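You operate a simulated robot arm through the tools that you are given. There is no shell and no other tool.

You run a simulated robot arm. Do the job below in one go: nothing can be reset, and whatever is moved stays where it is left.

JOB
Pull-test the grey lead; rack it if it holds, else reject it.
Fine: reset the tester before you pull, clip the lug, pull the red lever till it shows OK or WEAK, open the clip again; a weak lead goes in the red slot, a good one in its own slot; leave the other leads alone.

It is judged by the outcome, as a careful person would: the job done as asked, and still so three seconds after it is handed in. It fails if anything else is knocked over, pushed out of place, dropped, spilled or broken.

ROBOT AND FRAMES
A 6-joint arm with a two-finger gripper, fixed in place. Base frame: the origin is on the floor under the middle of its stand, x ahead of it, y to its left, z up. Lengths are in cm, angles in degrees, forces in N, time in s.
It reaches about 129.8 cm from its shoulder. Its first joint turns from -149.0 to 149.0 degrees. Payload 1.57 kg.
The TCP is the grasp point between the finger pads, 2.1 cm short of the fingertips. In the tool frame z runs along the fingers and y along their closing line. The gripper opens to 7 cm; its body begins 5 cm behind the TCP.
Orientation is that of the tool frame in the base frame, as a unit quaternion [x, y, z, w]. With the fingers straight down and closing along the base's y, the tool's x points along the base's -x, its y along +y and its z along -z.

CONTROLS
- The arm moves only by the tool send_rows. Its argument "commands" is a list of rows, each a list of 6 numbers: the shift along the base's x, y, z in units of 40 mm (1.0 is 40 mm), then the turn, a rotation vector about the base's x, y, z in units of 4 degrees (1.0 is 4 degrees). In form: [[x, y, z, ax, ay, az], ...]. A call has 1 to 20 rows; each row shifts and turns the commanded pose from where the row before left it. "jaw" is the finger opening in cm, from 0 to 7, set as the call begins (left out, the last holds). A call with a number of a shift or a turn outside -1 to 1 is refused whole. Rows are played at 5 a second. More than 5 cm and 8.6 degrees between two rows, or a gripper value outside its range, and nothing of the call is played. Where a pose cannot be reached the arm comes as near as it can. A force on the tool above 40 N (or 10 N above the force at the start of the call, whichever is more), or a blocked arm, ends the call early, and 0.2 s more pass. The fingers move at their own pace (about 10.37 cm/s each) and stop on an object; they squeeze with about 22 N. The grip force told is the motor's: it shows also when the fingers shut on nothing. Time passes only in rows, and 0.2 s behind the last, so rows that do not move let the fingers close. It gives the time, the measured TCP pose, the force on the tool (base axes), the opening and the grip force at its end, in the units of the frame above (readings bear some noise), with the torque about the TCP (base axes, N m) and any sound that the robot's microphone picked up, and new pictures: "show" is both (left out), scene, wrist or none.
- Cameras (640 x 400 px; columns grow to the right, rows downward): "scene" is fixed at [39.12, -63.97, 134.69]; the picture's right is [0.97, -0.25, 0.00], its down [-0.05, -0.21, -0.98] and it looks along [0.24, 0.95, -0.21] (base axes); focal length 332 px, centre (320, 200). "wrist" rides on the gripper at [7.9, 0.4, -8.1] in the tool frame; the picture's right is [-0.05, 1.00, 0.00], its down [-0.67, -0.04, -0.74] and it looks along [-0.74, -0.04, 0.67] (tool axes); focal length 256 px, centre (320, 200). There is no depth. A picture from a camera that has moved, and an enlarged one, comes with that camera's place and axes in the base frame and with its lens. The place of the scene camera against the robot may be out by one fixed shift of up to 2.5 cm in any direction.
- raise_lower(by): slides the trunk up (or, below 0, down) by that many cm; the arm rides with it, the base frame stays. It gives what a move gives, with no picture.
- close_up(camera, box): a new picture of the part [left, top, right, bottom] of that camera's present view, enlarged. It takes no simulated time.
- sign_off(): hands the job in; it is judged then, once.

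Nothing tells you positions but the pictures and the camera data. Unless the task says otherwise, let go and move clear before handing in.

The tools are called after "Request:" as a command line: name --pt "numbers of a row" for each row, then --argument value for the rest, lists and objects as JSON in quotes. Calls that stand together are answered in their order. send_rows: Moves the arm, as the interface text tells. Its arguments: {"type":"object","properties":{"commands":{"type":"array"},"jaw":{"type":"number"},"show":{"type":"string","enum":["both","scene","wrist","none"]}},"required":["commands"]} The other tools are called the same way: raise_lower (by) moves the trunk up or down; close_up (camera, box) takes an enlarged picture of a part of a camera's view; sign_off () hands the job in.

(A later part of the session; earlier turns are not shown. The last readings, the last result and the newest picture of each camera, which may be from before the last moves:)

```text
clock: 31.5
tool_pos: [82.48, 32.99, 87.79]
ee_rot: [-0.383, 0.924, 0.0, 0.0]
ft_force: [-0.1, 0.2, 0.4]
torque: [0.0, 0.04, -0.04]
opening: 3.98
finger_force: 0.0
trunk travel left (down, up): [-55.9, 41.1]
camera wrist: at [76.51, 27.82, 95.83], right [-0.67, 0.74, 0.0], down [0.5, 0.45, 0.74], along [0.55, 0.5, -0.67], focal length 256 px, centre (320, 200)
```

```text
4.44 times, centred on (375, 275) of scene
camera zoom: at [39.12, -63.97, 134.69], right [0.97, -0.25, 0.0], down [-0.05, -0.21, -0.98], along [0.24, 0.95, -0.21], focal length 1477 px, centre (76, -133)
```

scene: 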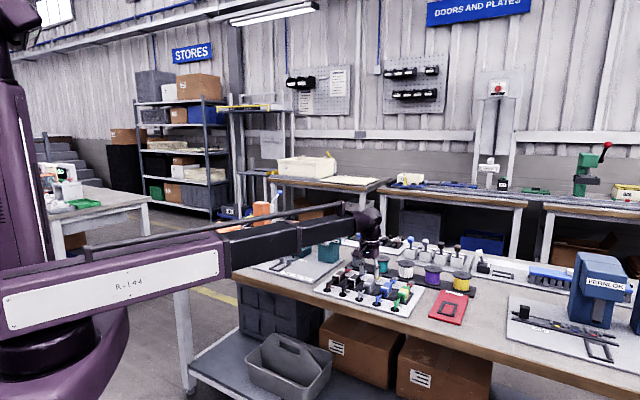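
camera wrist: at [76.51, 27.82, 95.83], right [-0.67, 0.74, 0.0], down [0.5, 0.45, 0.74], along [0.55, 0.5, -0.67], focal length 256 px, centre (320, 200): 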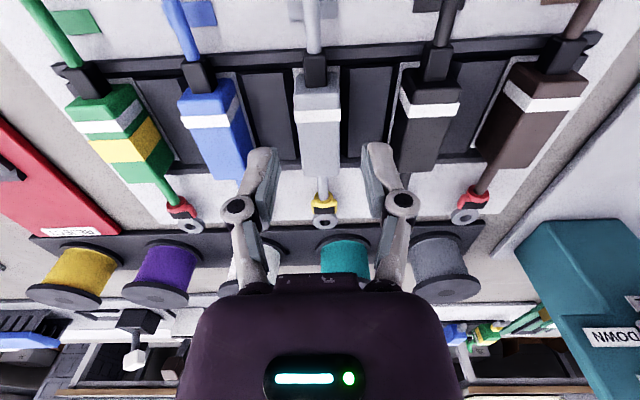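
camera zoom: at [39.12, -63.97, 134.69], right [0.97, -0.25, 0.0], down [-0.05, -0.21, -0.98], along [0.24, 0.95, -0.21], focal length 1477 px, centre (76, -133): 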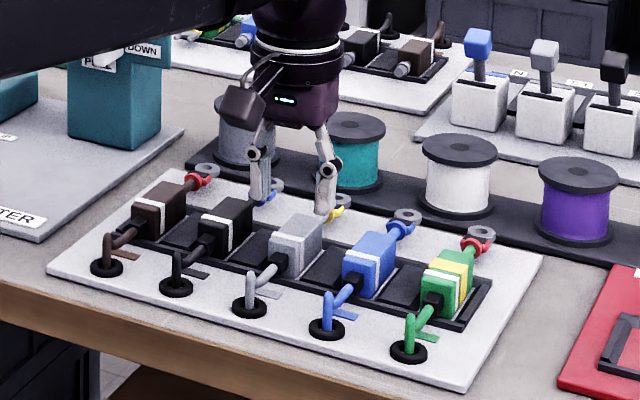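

The fingers straddle the grey block symmetrically. Lowering around it in small steps while watching the force.

Request:
raise_lower --by -2.6

Request:
raise_lower --by -0.6

Request:
raise_lower --by -0.4

Request:
send_rows --pt "0 0 0 0 0 0"

Request:
close_up --camera "scene" --box '[330, 230, 410, 300]'

```text
clock: 32.2
tool_pos: [82.48, 33.13, 85.28]
ee_rot: [-0.383, 0.924, 0.0, 0.0]
ft_force: [-0.2, -0.4, 1.0]
torque: [0.01, -0.01, 0.01]
opening: 3.96
finger_force: 0.1
trunk travel left (down, up): [-53.3, 43.7]
```

```text
clock: 32.8
tool_pos: [82.56, 33.09, 84.67]
ee_rot: [-0.383, 0.924, 0.0, 0.0]
ft_force: [-0.6, -0.4, 0.7]
torque: [-0.01, 0.01, 0.01]
opening: 4.01
finger_force: 0.0
trunk travel left (down, up): [-52.7, 44.3]
```

```text
clock: 33.3
tool_pos: [82.51, 32.93, 84.33]
ee_rot: [-0.383, 0.924, 0.0, 0.0]
ft_force: [-0.2, 0.1, -0.3]
torque: [0.02, -0.02, -0.04]
opening: 4.0
finger_force: 0.1
trunk travel left (down, up): [-52.3, 44.7]
```

```text
clock: 33.7
tool_pos: [82.35, 32.95, 84.13]
ee_rot: [-0.382, 0.924, 0.0, 0.0]
ft_force: [0.1, 0.6, -0.7]
torque: [-0.02, -0.01, 0.01]
opening: 4.0
finger_force: 0.0
trunk travel left (down, up): [-52.3, 44.7]
camera wrist: at [76.5, 27.82, 92.23], right [-0.67, 0.74, 0.0], down [0.5, 0.45, 0.74], along [0.55, 0.5, -0.67], focal length 256 px, centre (320, 200)
```

scene: 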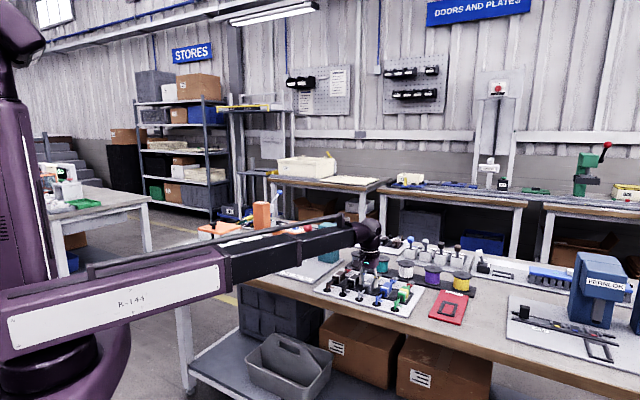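
wrist: 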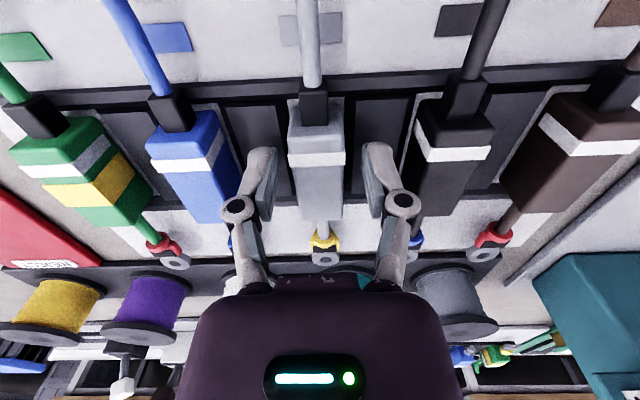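

```text
5.71 times, centred on (370, 265) of scene
camera zoom: at [39.12, -63.97, 134.69], right [0.97, -0.25, 0.0], down [-0.05, -0.21, -0.98], along [0.24, 0.95, -0.21], focal length 1900 px, centre (34, -171)
```

zoom: 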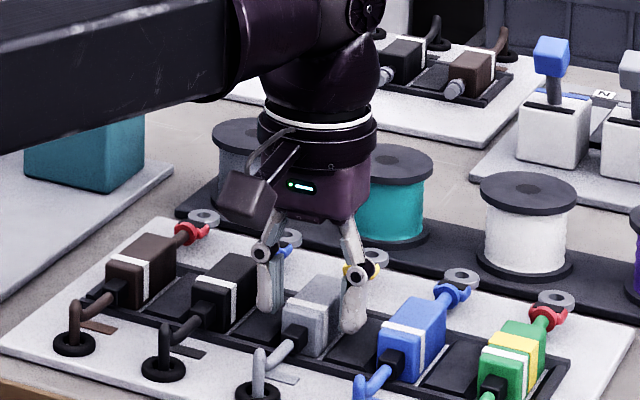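

Fingers are beside the block with no contact. Closing on it.

Request:
send_rows --pt "0 0 0 0 0 0" --pt "0 0 0 0 0 0" --pt "0 0 0 0 0 0" --jaw 0 --show "wrist"

Request:
raise_lower --by 1.0

Request:
close_up --camera "scene" --box '[330, 230, 410, 300]'

```text
clock: 34.5
tool_pos: [82.52, 32.96, 84.16]
ee_rot: [-0.382, 0.924, 0.0, -0.001]
ft_force: [0.1, -0.3, 1.3]
torque: [0.03, -0.03, 0.02]
opening: 2.31
finger_force: 21.9
trunk travel left (down, up): [-52.3, 44.7]
camera wrist: at [76.5, 27.82, 92.24], right [-0.67, 0.74, 0.0], down [0.5, 0.45, 0.74], along [0.55, 0.5, -0.67], focal length 256 px, centre (320, 200)
```

wrist: 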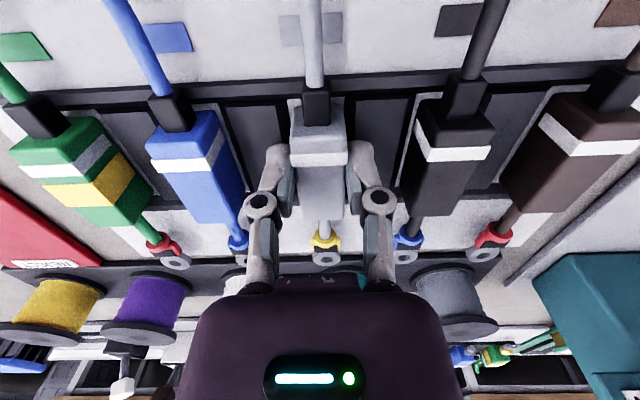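

```text
clock: 35.1
tool_pos: [82.37, 33.14, 85.08]
ee_rot: [-0.383, 0.924, -0.001, 0.0]
ft_force: [-0.1, 0.2, 0.1]
torque: [-0.01, 0.02, -0.02]
opening: 2.33
finger_force: 21.9
trunk travel left (down, up): [-53.3, 43.7]
```

```text
5.71 times, centred on (370, 265) of scene
camera zoom: at [39.12, -63.97, 134.69], right [0.97, -0.25, 0.0], down [-0.05, -0.21, -0.98], along [0.24, 0.95, -0.21], focal length 1900 px, centre (34, -171)
```

zoom: 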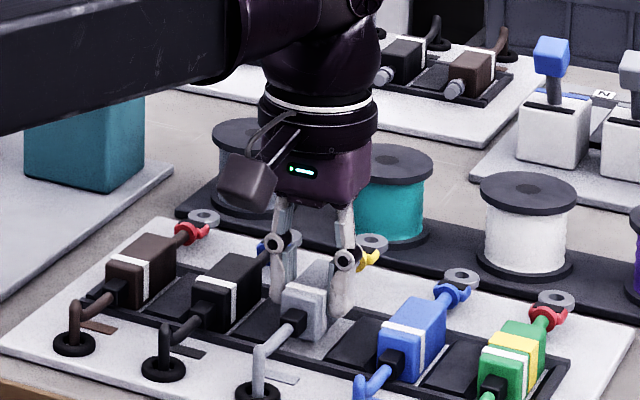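

Gripped at 2.3 cm wide. I'll raise a bit more and check how the cable end behaves.

Request:
raise_lower --by 2.0

Request:
close_up --camera "scene" --box '[330, 230, 410, 300]'

Request:
send_rows --pt "0 0 0 0 0 0" --show "wrist"

```text
clock: 35.7
tool_pos: [82.41, 33.05, 87.11]
ee_rot: [-0.382, 0.924, 0.0, 0.0]
ft_force: [0.1, -1.1, -0.3]
torque: [-0.05, 0.01, -0.03]
opening: 2.33
finger_force: 22.1
trunk travel left (down, up): [-55.3, 41.7]
```

```text
5.71 times, centred on (370, 265) of scene
camera zoom: at [39.12, -63.97, 134.69], right [0.97, -0.25, 0.0], down [-0.05, -0.21, -0.98], along [0.24, 0.95, -0.21], focal length 1900 px, centre (34, -171)
```

zoom: 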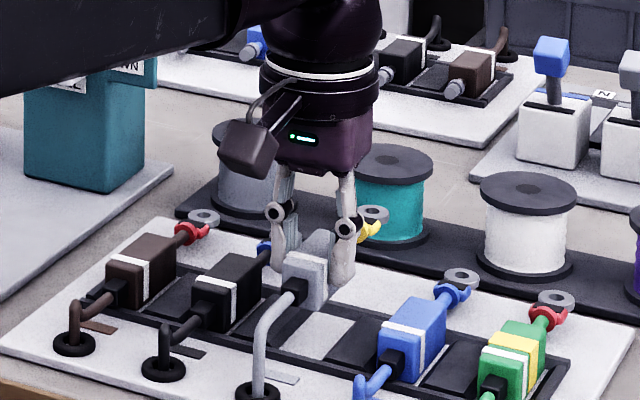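

```text
clock: 36.1
tool_pos: [82.47, 33.15, 87.19]
ee_rot: [-0.383, 0.924, 0.0, 0.001]
ft_force: [-0.4, -0.2, -0.1]
torque: [0.01, 0.03, -0.02]
opening: 2.34
finger_force: 21.7
trunk travel left (down, up): [-55.3, 41.7]
camera wrist: at [76.51, 27.82, 95.22], right [-0.67, 0.74, 0.0], down [0.5, 0.45, 0.74], along [0.55, 0.5, -0.67], focal length 256 px, centre (320, 200)
```

wrist: 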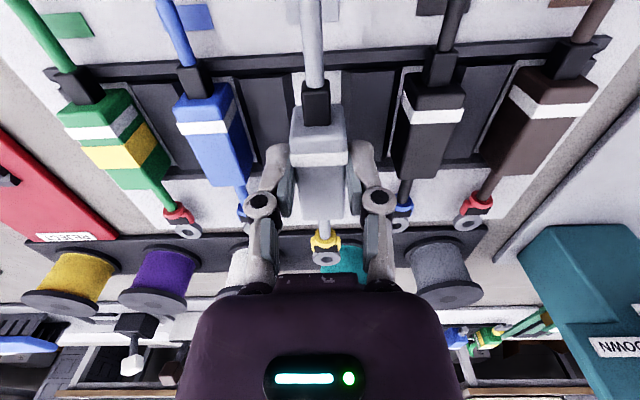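

The cable simply pays out from its grommet as the lead rises. I'll raise well above the red knob height and carry it over toward the tester, staying beside the cradle so I can measure it.

Request:
raise_lower --by 10

Request:
raise_lower --by 9

Request:
send_rows --pt "-0.2 -0.2 0 0 0 0" --pt "-0.6 0.2 0 0 0 0" --pt "-0.7 0.6 0 0 0 0"

```text
clock: 37.5
tool_pos: [82.39, 33.09, 97.15]
ee_rot: [-0.382, 0.924, 0.001, -0.001]
ft_force: [0.0, -0.6, -0.5]
torque: [-0.01, 0.01, 0.03]
opening: 2.31
finger_force: 22.7
trunk travel left (down, up): [-65.3, 31.7]
```

```text
clock: 38.7
tool_pos: [82.47, 33.16, 106.23]
ee_rot: [-0.383, 0.924, 0.001, 0.0]
ft_force: [0.2, -0.5, -0.5]
torque: [-0.02, 0.0, 0.02]
opening: 2.33
finger_force: 22.2
trunk travel left (down, up): [-74.3, 22.7]
```

```text
clock: 39.5
tool_pos: [76.39, 35.54, 106.18]
ee_rot: [-0.383, 0.924, 0.001, -0.001]
ft_force: [0.1, 0.8, -0.8]
torque: [0.01, 0.01, 0.03]
opening: 2.32
finger_force: 22.0
trunk travel left (down, up): [-74.3, 22.7]
camera wrist: at [70.38, 30.24, 114.24], right [-0.67, 0.74, 0.0], down [0.5, 0.45, 0.74], along [0.55, 0.5, -0.67], focal length 256 px, centre (320, 200)
```

scene: 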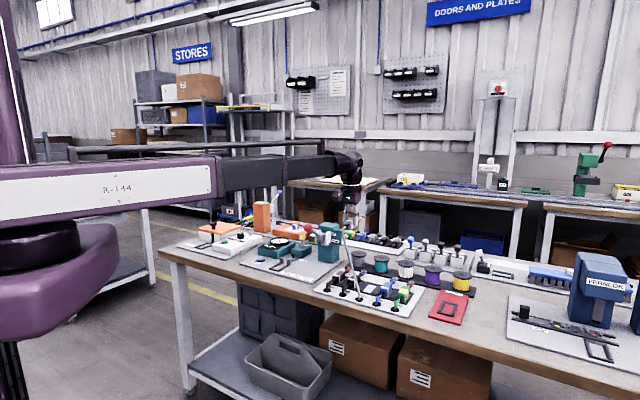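
wrist: 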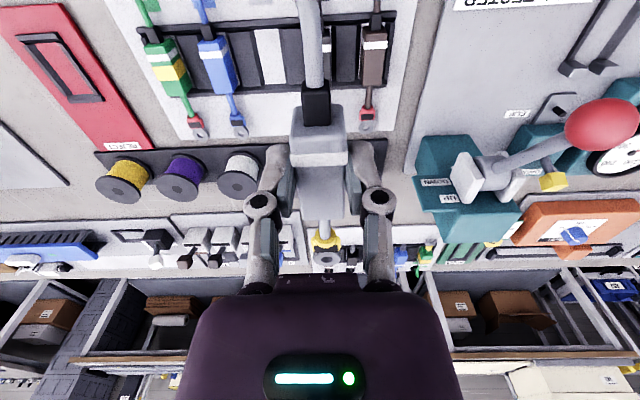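

Request:
send_rows --pt "-0.825 0.825 0 0 0 0" --pt "-0.825 0.825 0 0 0 0" --pt "-0.825 0.825 0 0 0 0" --pt "-0.825 0.825 0 0 0 0" --pt "-0.825 0.825 0 0 0 0" --pt "-0.825 0.825 0 0 0 0" --pt "-0.825 0.825 0 0 0 0" --pt "-0.825 0.825 0 0 0 0" --pt "-0.825 0.825 0 0 0 0"

Request:
close_up --camera "wrist" --box '[120, 0, 280, 100]'

```text
clock: 41.5
tool_pos: [46.62, 65.24, 106.17]
ee_rot: [-0.382, 0.924, 0.0, 0.0]
ft_force: [-0.3, 0.2, -0.6]
torque: [-0.03, 0.05, -0.03]
opening: 2.29
finger_force: 21.8
trunk travel left (down, up): [-74.3, 22.7]
camera wrist: at [40.74, 59.94, 114.22], right [-0.67, 0.74, 0.0], down [0.5, 0.45, 0.74], along [0.55, 0.5, -0.67], focal length 256 px, centre (320, 200)
```

scene: 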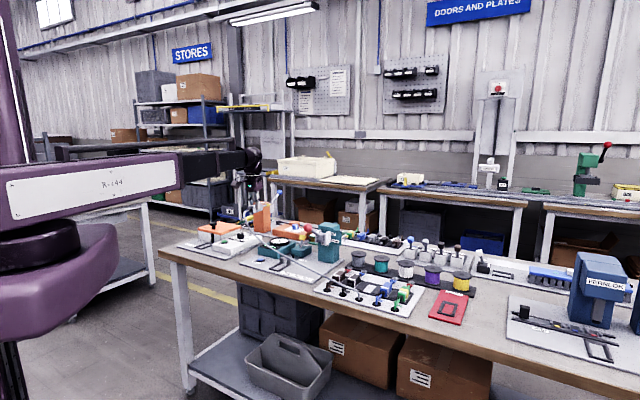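
wrist: 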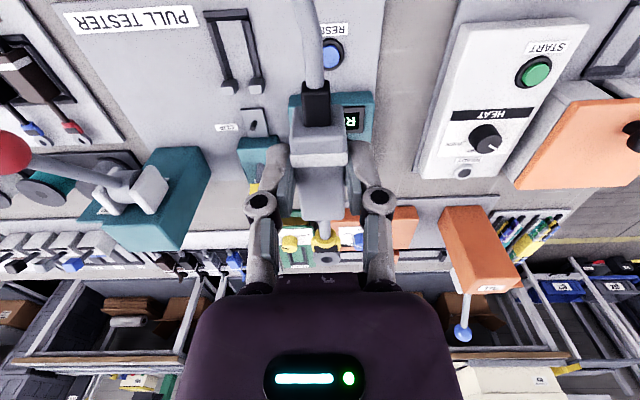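

```text
4.00 times, centred on (200, 50) of wrist
camera zoom: at [40.74, 59.94, 114.22], right [-0.67, 0.74, 0.0], down [0.5, 0.45, 0.74], along [0.55, 0.5, -0.67], focal length 1024 px, centre (800, 800)
```

zoom: 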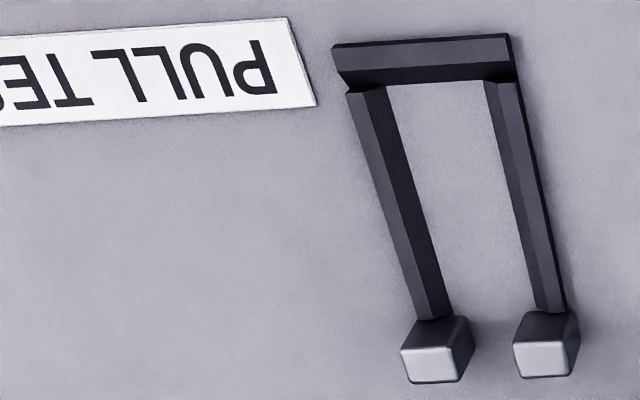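

The cradle reads as roughly 3.2 cm wide inside, centred at about u=-3.35 along the bench and v=81.1 in depth. I'll zoom in on the clip and pin as well.

Request:
close_up --camera "wrist" --box '[200, 80, 300, 200]'

Request:
close_up --camera "wrist" --box '[270, 70, 380, 270]'

Request:
close_up --camera "scene" --box '[220, 140, 320, 260]'

```text
3.33 times, centred on (250, 140) of wrist
camera zoom: at [40.74, 59.94, 114.22], right [-0.67, 0.74, 0.0], down [0.5, 0.45, 0.74], along [0.55, 0.5, -0.67], focal length 853 px, centre (553, 400)
```

zoom: 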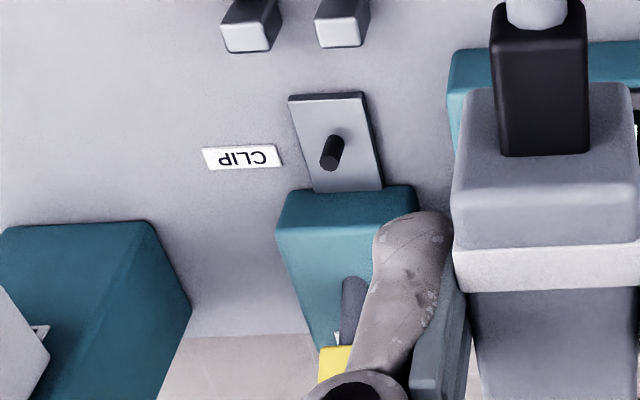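

```text
2.00 times, centred on (325, 170) of wrist
camera zoom: at [40.74, 59.94, 114.22], right [-0.67, 0.74, 0.0], down [0.5, 0.45, 0.74], along [0.55, 0.5, -0.67], focal length 512 px, centre (310, 260)
```

zoom: 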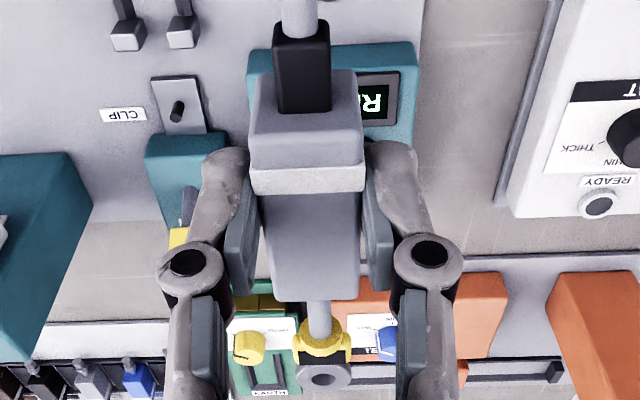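

```text
3.33 times, centred on (270, 200) of scene
camera zoom: at [39.12, -63.97, 134.69], right [0.97, -0.25, 0.0], down [-0.05, -0.21, -0.98], along [0.24, 0.95, -0.21], focal length 1108 px, centre (487, 200)
```

zoom: 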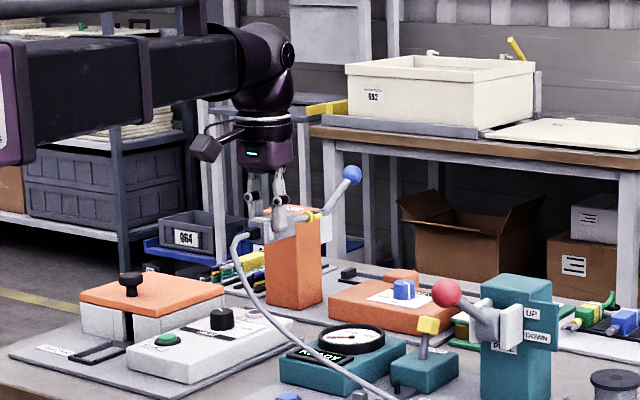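

The pin sits at about v=90.5 on the cradle's centre line, which matches the lead's lug-to-block length. I'll move over the cradle and lower partway to check alignment from both cameras.

Request:
send_rows --pt "0.696 -0.471 0 0 0 0" --pt "0.696 -0.471 0 0 0 0" --pt "0.696 -0.471 0 0 0 0" --show "none"

Request:
raise_lower --by -16

Request:
send_rows --pt "0 0 0 0 0 0"

Request:
close_up --camera "wrist" --box '[240, 50, 400, 270]'

Request:
close_up --camera "scene" --box '[260, 210, 340, 270]'

```text
clock: 42.3
tool_pos: [55.16, 59.52, 106.16]
ee_rot: [-0.383, 0.924, 0.0, 0.0]
ft_force: [1.0, 0.4, -1.5]
torque: [-0.01, 0.02, 0.03]
opening: 2.31
finger_force: 21.8
trunk travel left (down, up): [-74.3, 22.7]
```

```text
clock: 44.1
tool_pos: [55.11, 59.54, 90.16]
ee_rot: [-0.382, 0.924, 0.0, 0.0]
ft_force: [0.4, -0.7, -0.5]
torque: [-0.01, 0.01, 0.0]
opening: 2.33
finger_force: 22.1
trunk travel left (down, up): [-58.3, 38.7]
```

```text
clock: 44.5
tool_pos: [55.18, 59.47, 90.23]
ee_rot: [-0.382, 0.924, -0.001, -0.001]
ft_force: [0.0, 0.2, -1.1]
torque: [0.0, 0.02, 0.03]
opening: 2.34
finger_force: 21.9
trunk travel left (down, up): [-58.3, 38.7]
camera wrist: at [49.17, 54.28, 98.23], right [-0.67, 0.74, 0.0], down [0.5, 0.45, 0.74], along [0.55, 0.5, -0.67], focal length 256 px, centre (320, 200)
```

scene: 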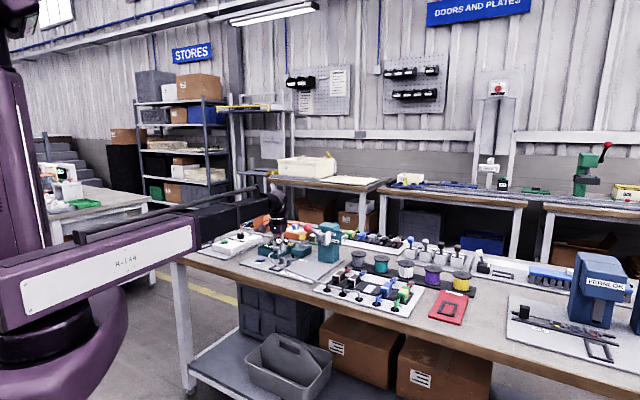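
wrist: 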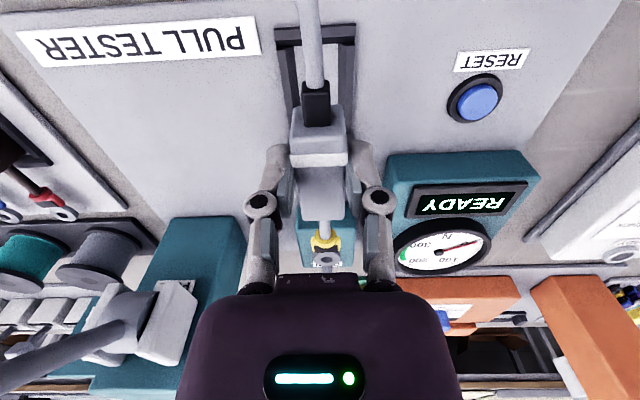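

```text
1.82 times, centred on (320, 160) of wrist
camera zoom: at [49.17, 54.28, 98.23], right [-0.67, 0.74, 0.0], down [0.5, 0.45, 0.74], along [0.55, 0.5, -0.67], focal length 465 px, centre (320, 273)
```

zoom: 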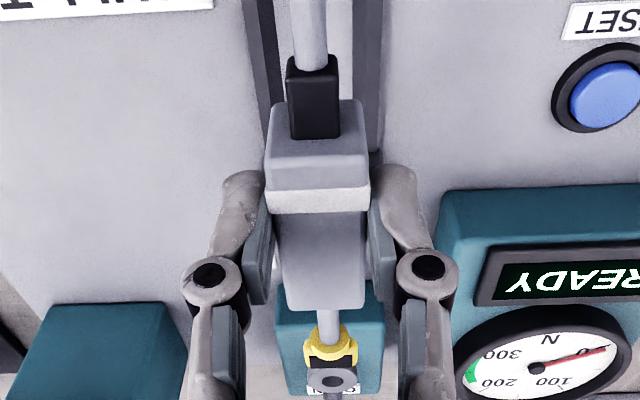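

```text
6.67 times, centred on (300, 240) of scene
camera zoom: at [39.12, -63.97, 134.69], right [0.97, -0.25, 0.0], down [-0.05, -0.21, -0.98], along [0.24, 0.95, -0.21], focal length 2216 px, centre (453, -67)
```

zoom: 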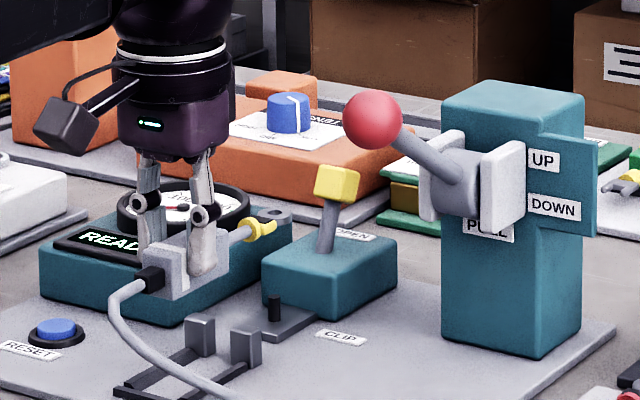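

Request:
close_up --camera "wrist" --box '[260, 10, 380, 110]'

Request:
close_up --camera "wrist" --box '[280, 190, 370, 280]'

Request:
close_up --camera "scene" --box '[275, 230, 315, 260]'

```text
4.00 times, centred on (320, 60) of wrist
camera zoom: at [49.17, 54.28, 98.23], right [-0.67, 0.74, 0.0], down [0.5, 0.45, 0.74], along [0.55, 0.5, -0.67], focal length 1024 px, centre (320, 760)
```

zoom: 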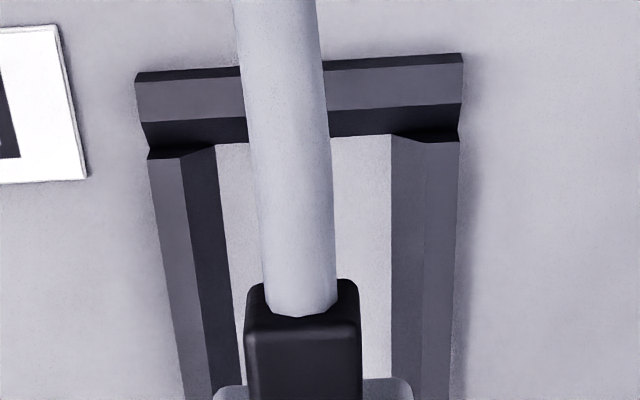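

```text
4.44 times, centred on (325, 235) of wrist
camera zoom: at [49.17, 54.28, 98.23], right [-0.67, 0.74, 0.0], down [0.5, 0.45, 0.74], along [0.55, 0.5, -0.67], focal length 1138 px, centre (298, 44)
```

zoom: 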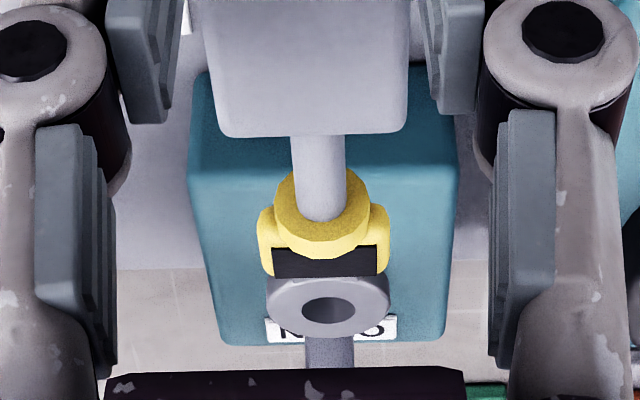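

```text
13.33 times, centred on (295, 245) of scene
camera zoom: at [39.12, -63.97, 134.69], right [0.97, -0.25, 0.0], down [-0.05, -0.21, -0.98], along [0.24, 0.95, -0.21], focal length 4432 px, centre (653, -400)
```

zoom: 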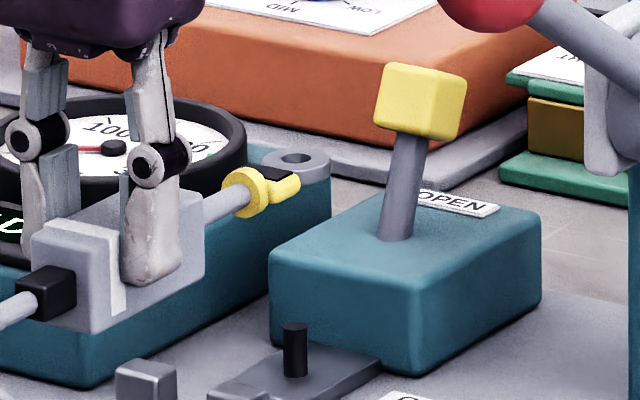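

The lead's axis is parallel to the cradle within about half a degree. I'll nudge slightly, lower to just above the pin and recheck.

Request:
send_rows --pt "-0.025 -0.053 0 0 0 0" --show "none"

Request:
raise_lower --by -3.6

Request:
send_rows --pt "0 0 0 0 0 0" --show "wrist"

Request:
close_up --camera "scene" --box '[275, 230, 315, 260]'

Request:
close_up --camera "wrist" --box '[280, 190, 370, 280]'

Request:
close_up --camera "wrist" --box '[260, 10, 380, 110]'

```text
clock: 45.0
tool_pos: [55.02, 59.4, 90.12]
ee_rot: [-0.383, 0.924, 0.0, 0.0]
ft_force: [-0.4, -0.4, 0.3]
torque: [-0.02, 0.02, 0.01]
opening: 2.33
finger_force: 21.4
trunk travel left (down, up): [-58.3, 38.7]
```

```text
clock: 45.8
tool_pos: [55.1, 59.36, 86.51]
ee_rot: [-0.383, 0.924, 0.0, 0.0]
ft_force: [-0.1, -1.5, -0.8]
torque: [-0.03, -0.01, -0.01]
opening: 2.33
finger_force: 21.8
trunk travel left (down, up): [-54.7, 42.3]
```

```text
clock: 46.1
tool_pos: [54.99, 59.32, 86.66]
ee_rot: [-0.383, 0.924, 0.0, 0.0]
ft_force: [-0.6, 0.4, -0.2]
torque: [-0.01, 0.04, 0.0]
opening: 2.34
finger_force: 21.6
trunk travel left (down, up): [-54.7, 42.3]
camera wrist: at [49.08, 54.08, 94.63], right [-0.67, 0.74, 0.0], down [0.5, 0.45, 0.74], along [0.55, 0.5, -0.67], focal length 256 px, centre (320, 200)
```

wrist: 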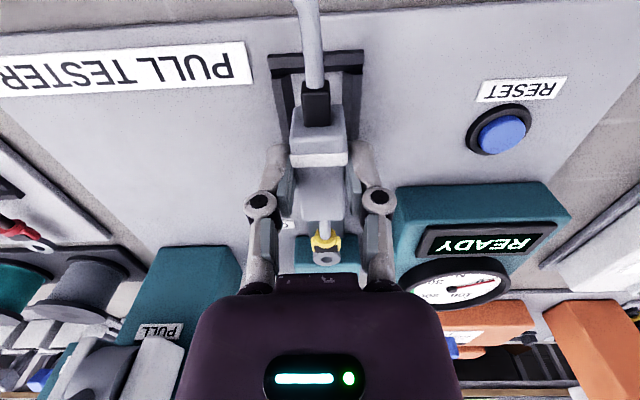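

```text
13.33 times, centred on (295, 245) of scene
camera zoom: at [39.12, -63.97, 134.69], right [0.97, -0.25, 0.0], down [-0.05, -0.21, -0.98], along [0.24, 0.95, -0.21], focal length 4432 px, centre (653, -400)
```

zoom: 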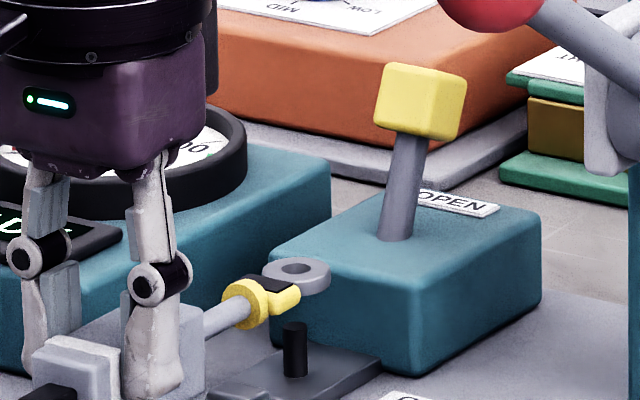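

```text
4.44 times, centred on (325, 235) of wrist
camera zoom: at [49.08, 54.08, 94.63], right [-0.67, 0.74, 0.0], down [0.5, 0.45, 0.74], along [0.55, 0.5, -0.67], focal length 1138 px, centre (298, 44)
```

zoom: 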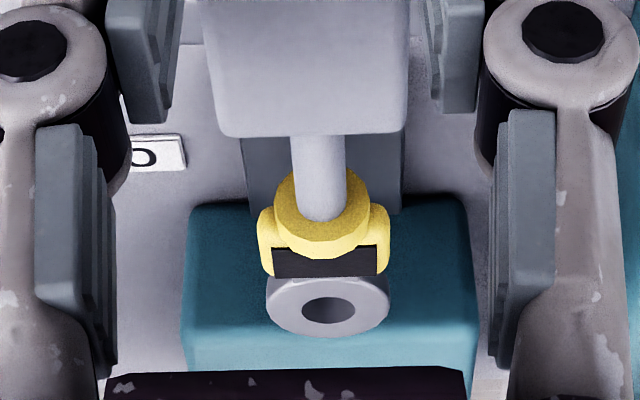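

```text
4.00 times, centred on (320, 60) of wrist
camera zoom: at [49.08, 54.08, 94.63], right [-0.67, 0.74, 0.0], down [0.5, 0.45, 0.74], along [0.55, 0.5, -0.67], focal length 1024 px, centre (320, 760)
```

zoom: 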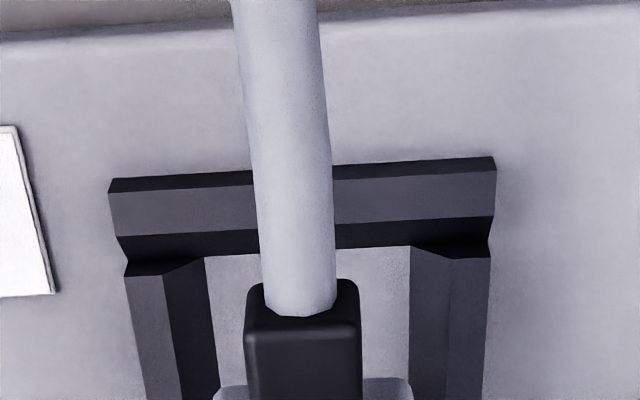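

Ring and pin line up in the scene view. I'll take a small lateral nudge and go lower, watching the block against the rails.

Request:
send_rows --pt "0.012 -0.012 0 0 0 0" --show "none"

Request:
raise_lower --by -1.2

Request:
close_up --camera "scene" --box '[265, 235, 315, 275]'

Request:
close_up --camera "wrist" --box '[250, 30, 390, 130]'

```text
clock: 46.5
tool_pos: [55.12, 59.39, 86.51]
ee_rot: [-0.383, 0.924, 0.0, 0.0]
ft_force: [-0.4, 0.5, -0.8]
torque: [-0.01, 0.03, -0.03]
opening: 2.35
finger_force: 22.1
trunk travel left (down, up): [-54.7, 42.3]
```

```text
clock: 47.1
tool_pos: [55.12, 59.25, 85.34]
ee_rot: [-0.383, 0.924, 0.0, 0.0]
ft_force: [0.3, 0.3, -1.0]
torque: [0.0, -0.01, 0.0]
opening: 2.32
finger_force: 22.0
trunk travel left (down, up): [-53.5, 43.5]
```

```text
10.00 times, centred on (290, 255) of scene
camera zoom: at [39.12, -63.97, 134.69], right [0.97, -0.25, 0.0], down [-0.05, -0.21, -0.98], along [0.24, 0.95, -0.21], focal length 3324 px, centre (620, -350)
```

zoom: 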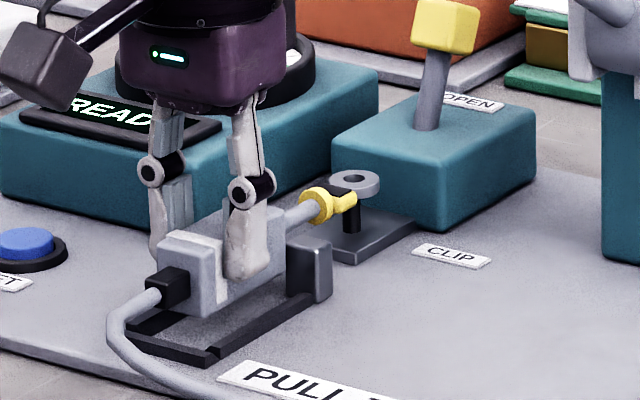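

```text
4.00 times, centred on (320, 80) of wrist
camera zoom: at [49.13, 54.03, 93.43], right [-0.67, 0.74, 0.0], down [0.5, 0.45, 0.74], along [0.55, 0.5, -0.67], focal length 1024 px, centre (320, 680)
```

zoom: 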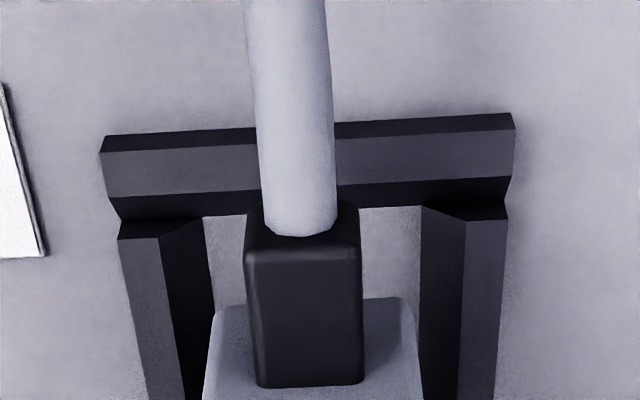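

Block and lug are well lined up; a 1 mm shift toward the front, then down in small steps watching the force.

Request:
send_rows --pt "-0.018 -0.018 0 0 0 0" --show "none"

Request:
raise_lower --by -0.5

Request:
raise_lower --by -0.4

Request:
close_up --camera "scene" --box '[265, 235, 315, 275]'

Request:
close_up --camera "wrist" --box '[250, 30, 390, 130]'

```text
clock: 47.5
tool_pos: [55.12, 59.26, 85.28]
ee_rot: [-0.383, 0.924, 0.0, 0.0]
ft_force: [-0.3, 0.2, -0.4]
torque: [-0.03, 0.04, -0.02]
opening: 2.34
finger_force: 22.2
trunk travel left (down, up): [-53.5, 43.5]
```

```text
clock: 48.1
tool_pos: [55.02, 59.25, 84.95]
ee_rot: [-0.383, 0.924, 0.0, 0.001]
ft_force: [-0.6, 0.6, -0.7]
torque: [-0.02, 0.02, 0.03]
opening: 2.34
finger_force: 22.1
trunk travel left (down, up): [-53.0, 44.0]
```

```text
clock: 48.6
tool_pos: [55.06, 59.13, 84.45]
ee_rot: [-0.382, 0.924, 0.001, 0.0]
ft_force: [-0.4, 0.4, -0.9]
torque: [0.02, 0.01, -0.02]
opening: 2.34
finger_force: 21.7
trunk travel left (down, up): [-52.6, 44.4]
```

```text
10.00 times, centred on (290, 255) of scene
camera zoom: at [39.12, -63.97, 134.69], right [0.97, -0.25, 0.0], down [-0.05, -0.21, -0.98], along [0.24, 0.95, -0.21], focal length 3324 px, centre (620, -350)
```

zoom: 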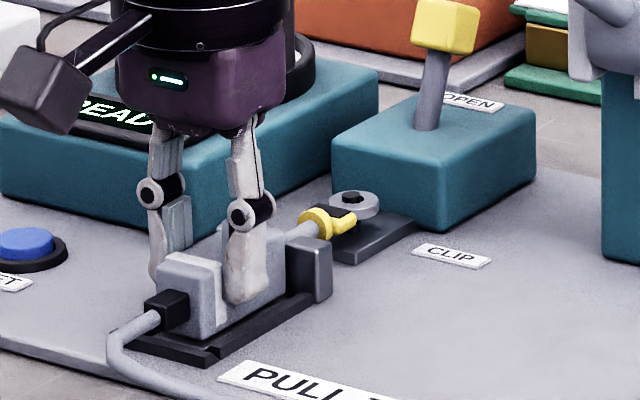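

```text
4.00 times, centred on (320, 80) of wrist
camera zoom: at [49.07, 53.95, 92.53], right [-0.67, 0.74, 0.0], down [0.5, 0.45, 0.74], along [0.55, 0.5, -0.67], focal length 1024 px, centre (320, 680)
```

zoom: 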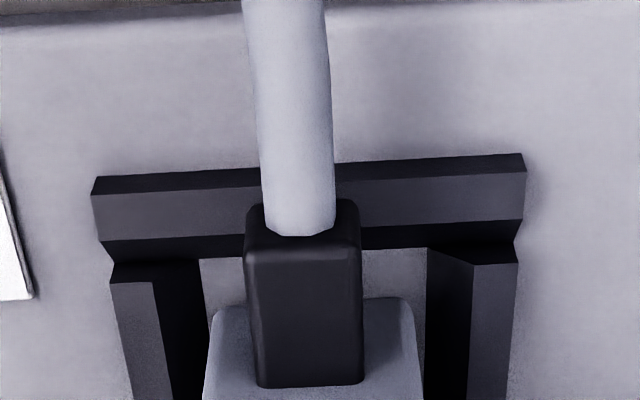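

Request:
close_up --camera "scene" --box '[290, 248, 310, 262]'

Request:
close_up --camera "wrist" --box '[280, 190, 370, 280]'

```text
16.00 times, centred on (300, 255) of scene
camera zoom: at [39.12, -63.97, 134.69], right [0.97, -0.25, 0.0], down [-0.05, -0.21, -0.98], along [0.24, 0.95, -0.21], focal length 5318 px, centre (640, -680)
```

zoom: 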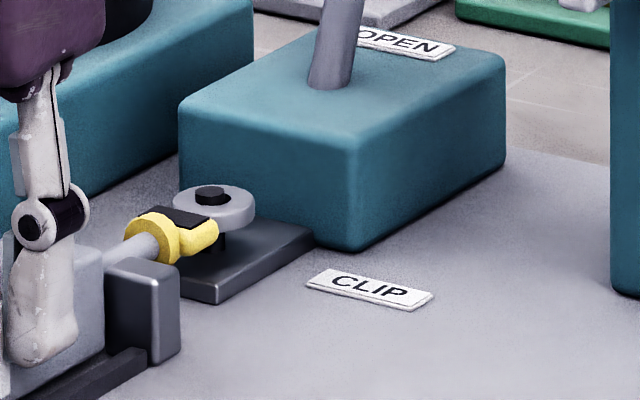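

```text
4.44 times, centred on (325, 235) of wrist
camera zoom: at [49.07, 53.95, 92.53], right [-0.67, 0.74, 0.0], down [0.5, 0.45, 0.74], along [0.55, 0.5, -0.67], focal length 1138 px, centre (298, 44)
```

zoom: 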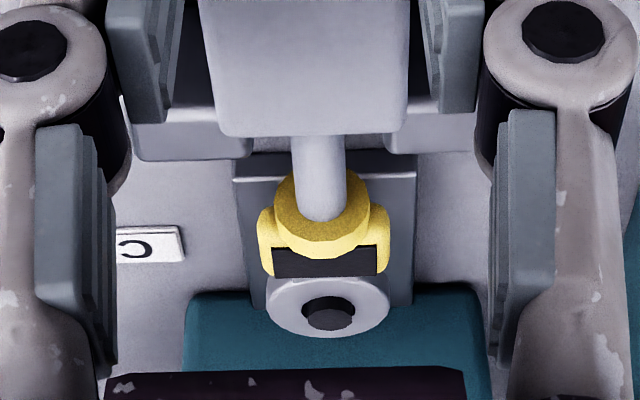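

The pin is coming up through the lug ring. I'll continue down in small steps until it seats.

Request:
raise_lower --by -0.3

Request:
raise_lower --by -0.3

Request:
close_up --camera "scene" --box '[270, 245, 310, 270]'

```text
clock: 49.1
tool_pos: [55.04, 59.23, 84.21]
ee_rot: [-0.383, 0.924, 0.0, 0.0]
ft_force: [0.7, 0.0, 1.4]
torque: [0.0, -0.03, 0.02]
opening: 2.33
finger_force: 22.3
trunk travel left (down, up): [-52.3, 44.7]
```

```text
clock: 49.7
tool_pos: [55.03, 59.19, 84.01]
ee_rot: [-0.383, 0.924, 0.0, 0.001]
ft_force: [1.4, 2.2, 15.0]
torque: [0.02, -0.05, 0.02]
opening: 2.32
finger_force: 21.7
trunk travel left (down, up): [-52.0, 45.0]
```

```text
16.00 times, centred on (290, 258) of scene
camera zoom: at [39.12, -63.97, 134.69], right [0.97, -0.25, 0.0], down [-0.05, -0.21, -0.98], along [0.24, 0.95, -0.21], focal length 5318 px, centre (800, -720)
```

zoom: 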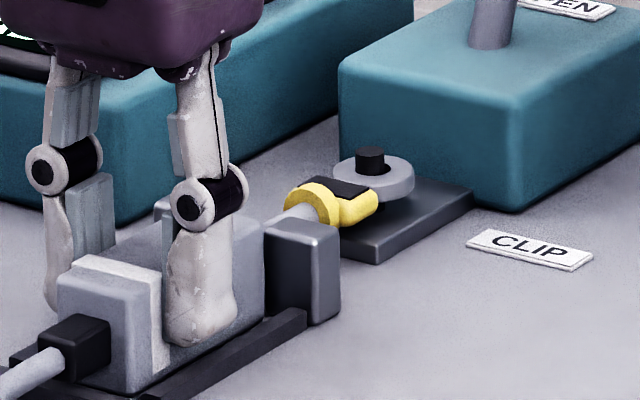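

Seated: the floor contact appears at the same height as in the rack, and the pin stands through the ring. I'll ease off the force and release.

Request:
raise_lower --by 0.2

Request:
send_rows --pt "0 0 0 0 0 0" --pt "0 0 0 0 0 0" --jaw 4.2 --show "wrist"

Request:
close_up --camera "scene" --box '[265, 235, 315, 275]'

```text
clock: 50.2
tool_pos: [54.94, 59.29, 83.97]
ee_rot: [-0.383, 0.924, 0.001, 0.0]
ft_force: [0.2, 0.3, -0.8]
torque: [0.0, -0.02, 0.01]
opening: 2.35
finger_force: 21.9
trunk travel left (down, up): [-52.2, 44.8]
```

```text
clock: 50.8
tool_pos: [54.96, 59.21, 84.05]
ee_rot: [-0.383, 0.924, 0.0, 0.001]
ft_force: [0.6, 0.6, 0.3]
torque: [0.0, 0.0, 0.0]
opening: 4.2
finger_force: 0.2
trunk travel left (down, up): [-52.2, 44.8]
camera wrist: at [49.06, 53.95, 92.13], right [-0.67, 0.74, 0.0], down [0.5, 0.45, 0.74], along [0.55, 0.5, -0.67], focal length 256 px, centre (320, 200)
```

wrist: 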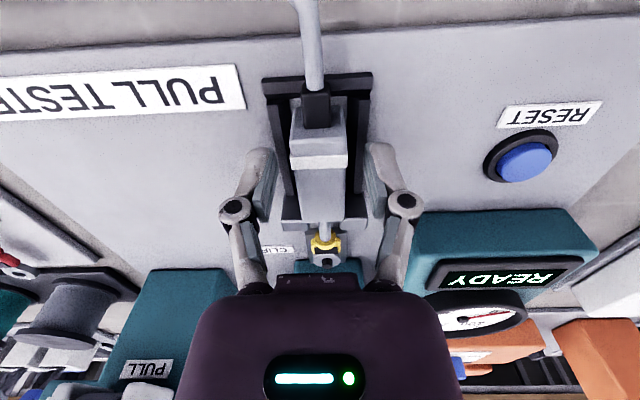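

```text
10.00 times, centred on (290, 255) of scene
camera zoom: at [39.12, -63.97, 134.69], right [0.97, -0.25, 0.0], down [-0.05, -0.21, -0.98], along [0.24, 0.95, -0.21], focal length 3324 px, centre (620, -350)
```

zoom: 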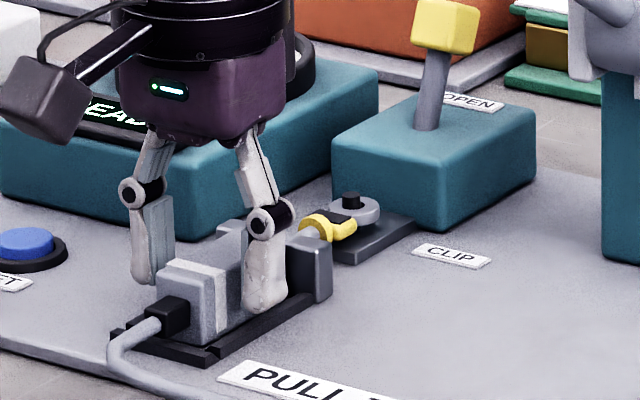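

The lead sits in the cradle with its lug on the pin. Next I'll lift clear and go over the yellow clip handle (about u=-3.1, v=97.4), currently leaning back on OPEN.

Request:
raise_lower --by 14

Request:
send_rows --pt "0.734 0.738 0 0 0 0" --pt "0.734 0.738 0 0 0 0" --pt "0.734 0.738 0 0 0 0" --pt "0.734 0.738 0 0 0 0" --jaw 4.5

Request:
close_up --camera "wrist" --box '[220, 0, 420, 140]'

Request:
close_up --camera "scene" --box '[260, 200, 350, 275]'

```text
clock: 52.5
tool_pos: [55.1, 59.28, 98.25]
ee_rot: [-0.382, 0.924, 0.001, 0.0]
ft_force: [-0.4, -0.4, -0.2]
torque: [0.0, -0.03, -0.02]
opening: 4.23
finger_force: 0.1
trunk travel left (down, up): [-66.2, 30.8]
```

```text
clock: 53.5
tool_pos: [66.82, 71.05, 97.96]
ee_rot: [-0.383, 0.924, 0.001, 0.0]
ft_force: [-0.1, -0.5, -0.5]
torque: [0.04, 0.03, -0.02]
opening: 4.5
finger_force: 0.1
trunk travel left (down, up): [-66.2, 30.8]
camera wrist: at [60.91, 65.8, 106.08], right [-0.67, 0.74, 0.0], down [0.5, 0.45, 0.74], along [0.55, 0.5, -0.67], focal length 256 px, centre (320, 200)
```

scene: 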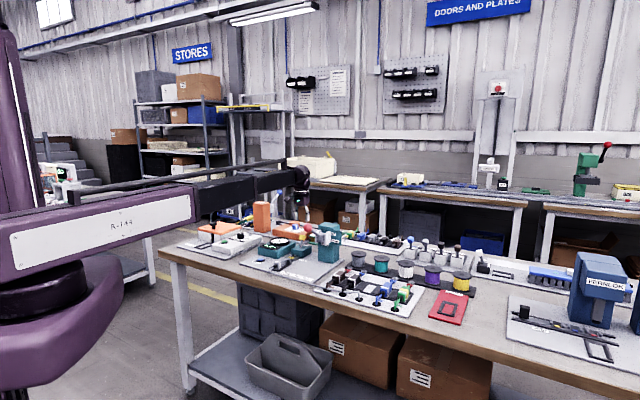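
wrist: 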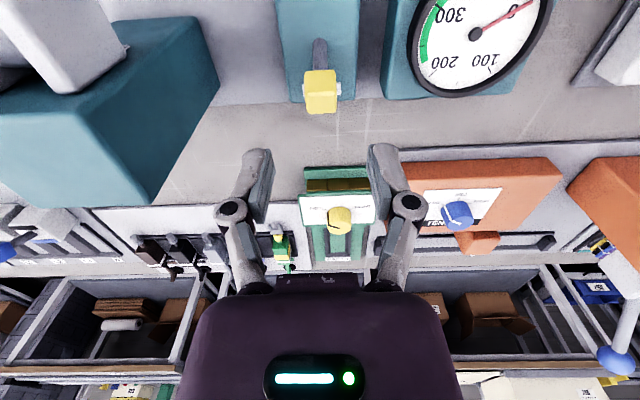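

```text
2.86 times, centred on (320, 70) of wrist
camera zoom: at [60.91, 65.8, 106.08], right [-0.67, 0.74, 0.0], down [0.5, 0.45, 0.74], along [0.55, 0.5, -0.67], focal length 731 px, centre (320, 571)
```

zoom: 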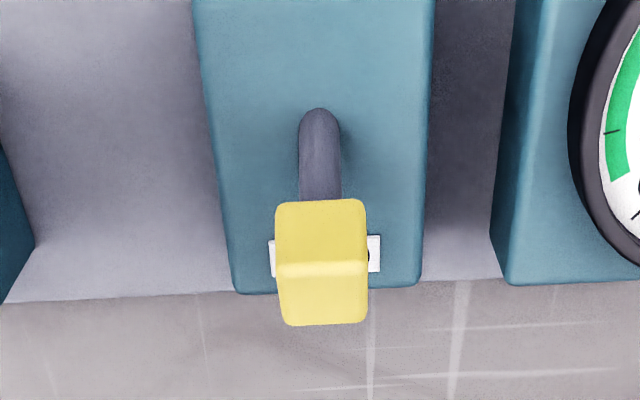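

```text
5.33 times, centred on (305, 238) of scene
camera zoom: at [39.12, -63.97, 134.69], right [0.97, -0.25, 0.0], down [-0.05, -0.21, -0.98], along [0.24, 0.95, -0.21], focal length 1773 px, centre (400, 0)
```

zoom: 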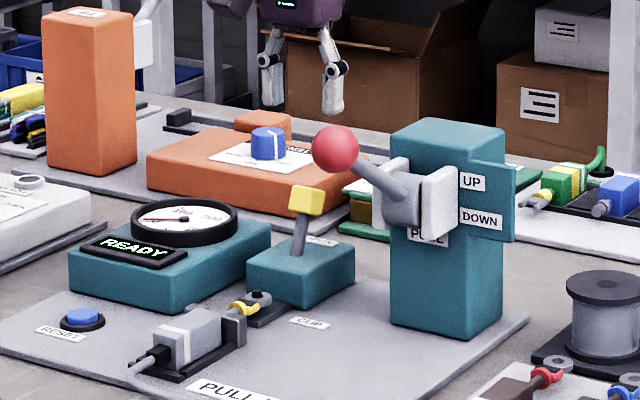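

The fingers straddle the yellow knob directly below. Lowering around it and gripping.

Request:
raise_lower --by -9.2

Request:
send_rows --pt "0 0 0 0 0 0" --show "wrist"

Request:
close_up --camera "scene" --box '[260, 200, 350, 275]'

```text
clock: 54.7
tool_pos: [66.78, 70.99, 88.78]
ee_rot: [-0.383, 0.924, 0.0, 0.0]
ft_force: [-0.9, -0.7, 0.0]
torque: [0.02, -0.02, 0.02]
opening: 4.5
finger_force: 0.0
trunk travel left (down, up): [-57.0, 40.0]
```

```text
clock: 55.1
tool_pos: [66.74, 71.04, 88.78]
ee_rot: [-0.382, 0.924, 0.0, 0.0]
ft_force: [0.0, -0.5, 0.5]
torque: [-0.01, -0.02, -0.02]
opening: 4.49
finger_force: 0.0
trunk travel left (down, up): [-57.0, 40.0]
camera wrist: at [60.83, 65.71, 96.93], right [-0.67, 0.74, 0.0], down [0.5, 0.45, 0.74], along [0.55, 0.5, -0.67], focal length 256 px, centre (320, 200)
```

wrist: 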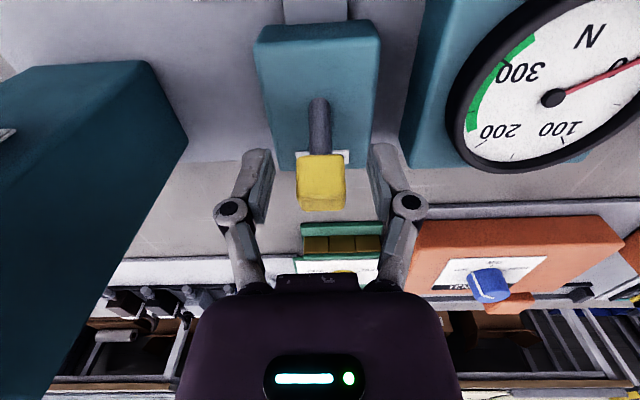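

```text
5.33 times, centred on (305, 238) of scene
camera zoom: at [39.12, -63.97, 134.69], right [0.97, -0.25, 0.0], down [-0.05, -0.21, -0.98], along [0.24, 0.95, -0.21], focal length 1773 px, centre (400, 0)
```

zoom: 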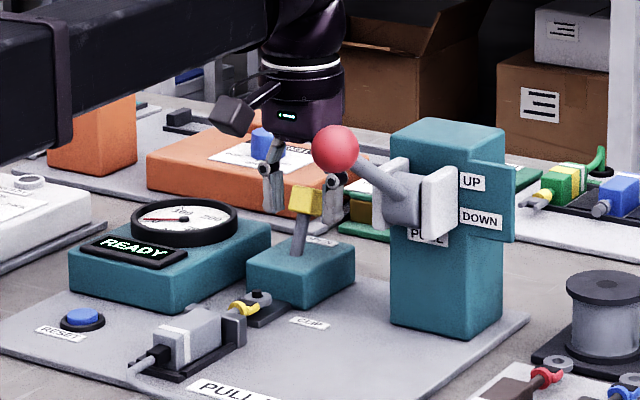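

Request:
send_rows --pt "0 0 0 0 0 0" --pt "0 0 0 0 0 0" --pt "0 0 0 0 0 0" --jaw 0 --show "none"

Request:
send_rows --pt "-0.088 -0.088 0 0 0 0" --pt "-0.088 -0.088 0 0 0 0" --show "wrist"

Request:
close_up --camera "scene" --box '[260, 200, 350, 275]'

```text
clock: 55.9
tool_pos: [66.85, 70.98, 88.88]
ee_rot: [-0.382, 0.924, 0.0, 0.0]
ft_force: [0.6, 2.5, 4.5]
torque: [0.1, -0.07, 0.01]
opening: 2.17
finger_force: 32.1
trunk travel left (down, up): [-57.0, 40.0]
```

```text
clock: 56.5
tool_pos: [66.27, 70.41, 88.87]
ee_rot: [-0.383, 0.924, 0.0, 0.001]
ft_force: [10.5, 18.4, 6.2]
torque: [0.66, -0.54, -0.01]
opening: 2.11
finger_force: 31.7
trunk travel left (down, up): [-57.0, 40.0]
camera wrist: at [60.24, 65.15, 96.82], right [-0.67, 0.74, 0.0], down [0.49, 0.44, 0.75], along [0.55, 0.5, -0.67], focal length 256 px, centre (320, 200)
```

wrist: 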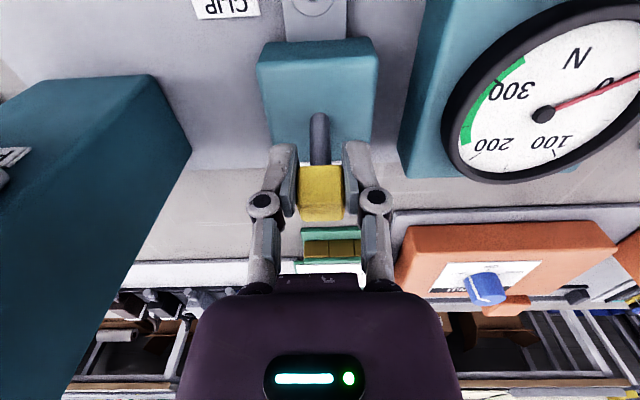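

```text
5.33 times, centred on (305, 238) of scene
camera zoom: at [39.12, -63.97, 134.69], right [0.97, -0.25, 0.0], down [-0.05, -0.21, -0.98], along [0.24, 0.95, -0.21], focal length 1773 px, centre (400, 0)
```

zoom: 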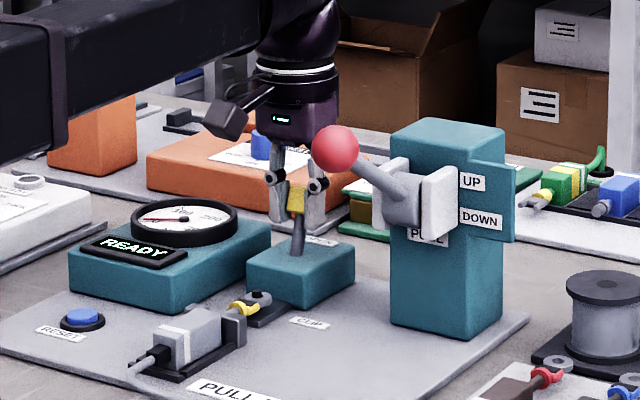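

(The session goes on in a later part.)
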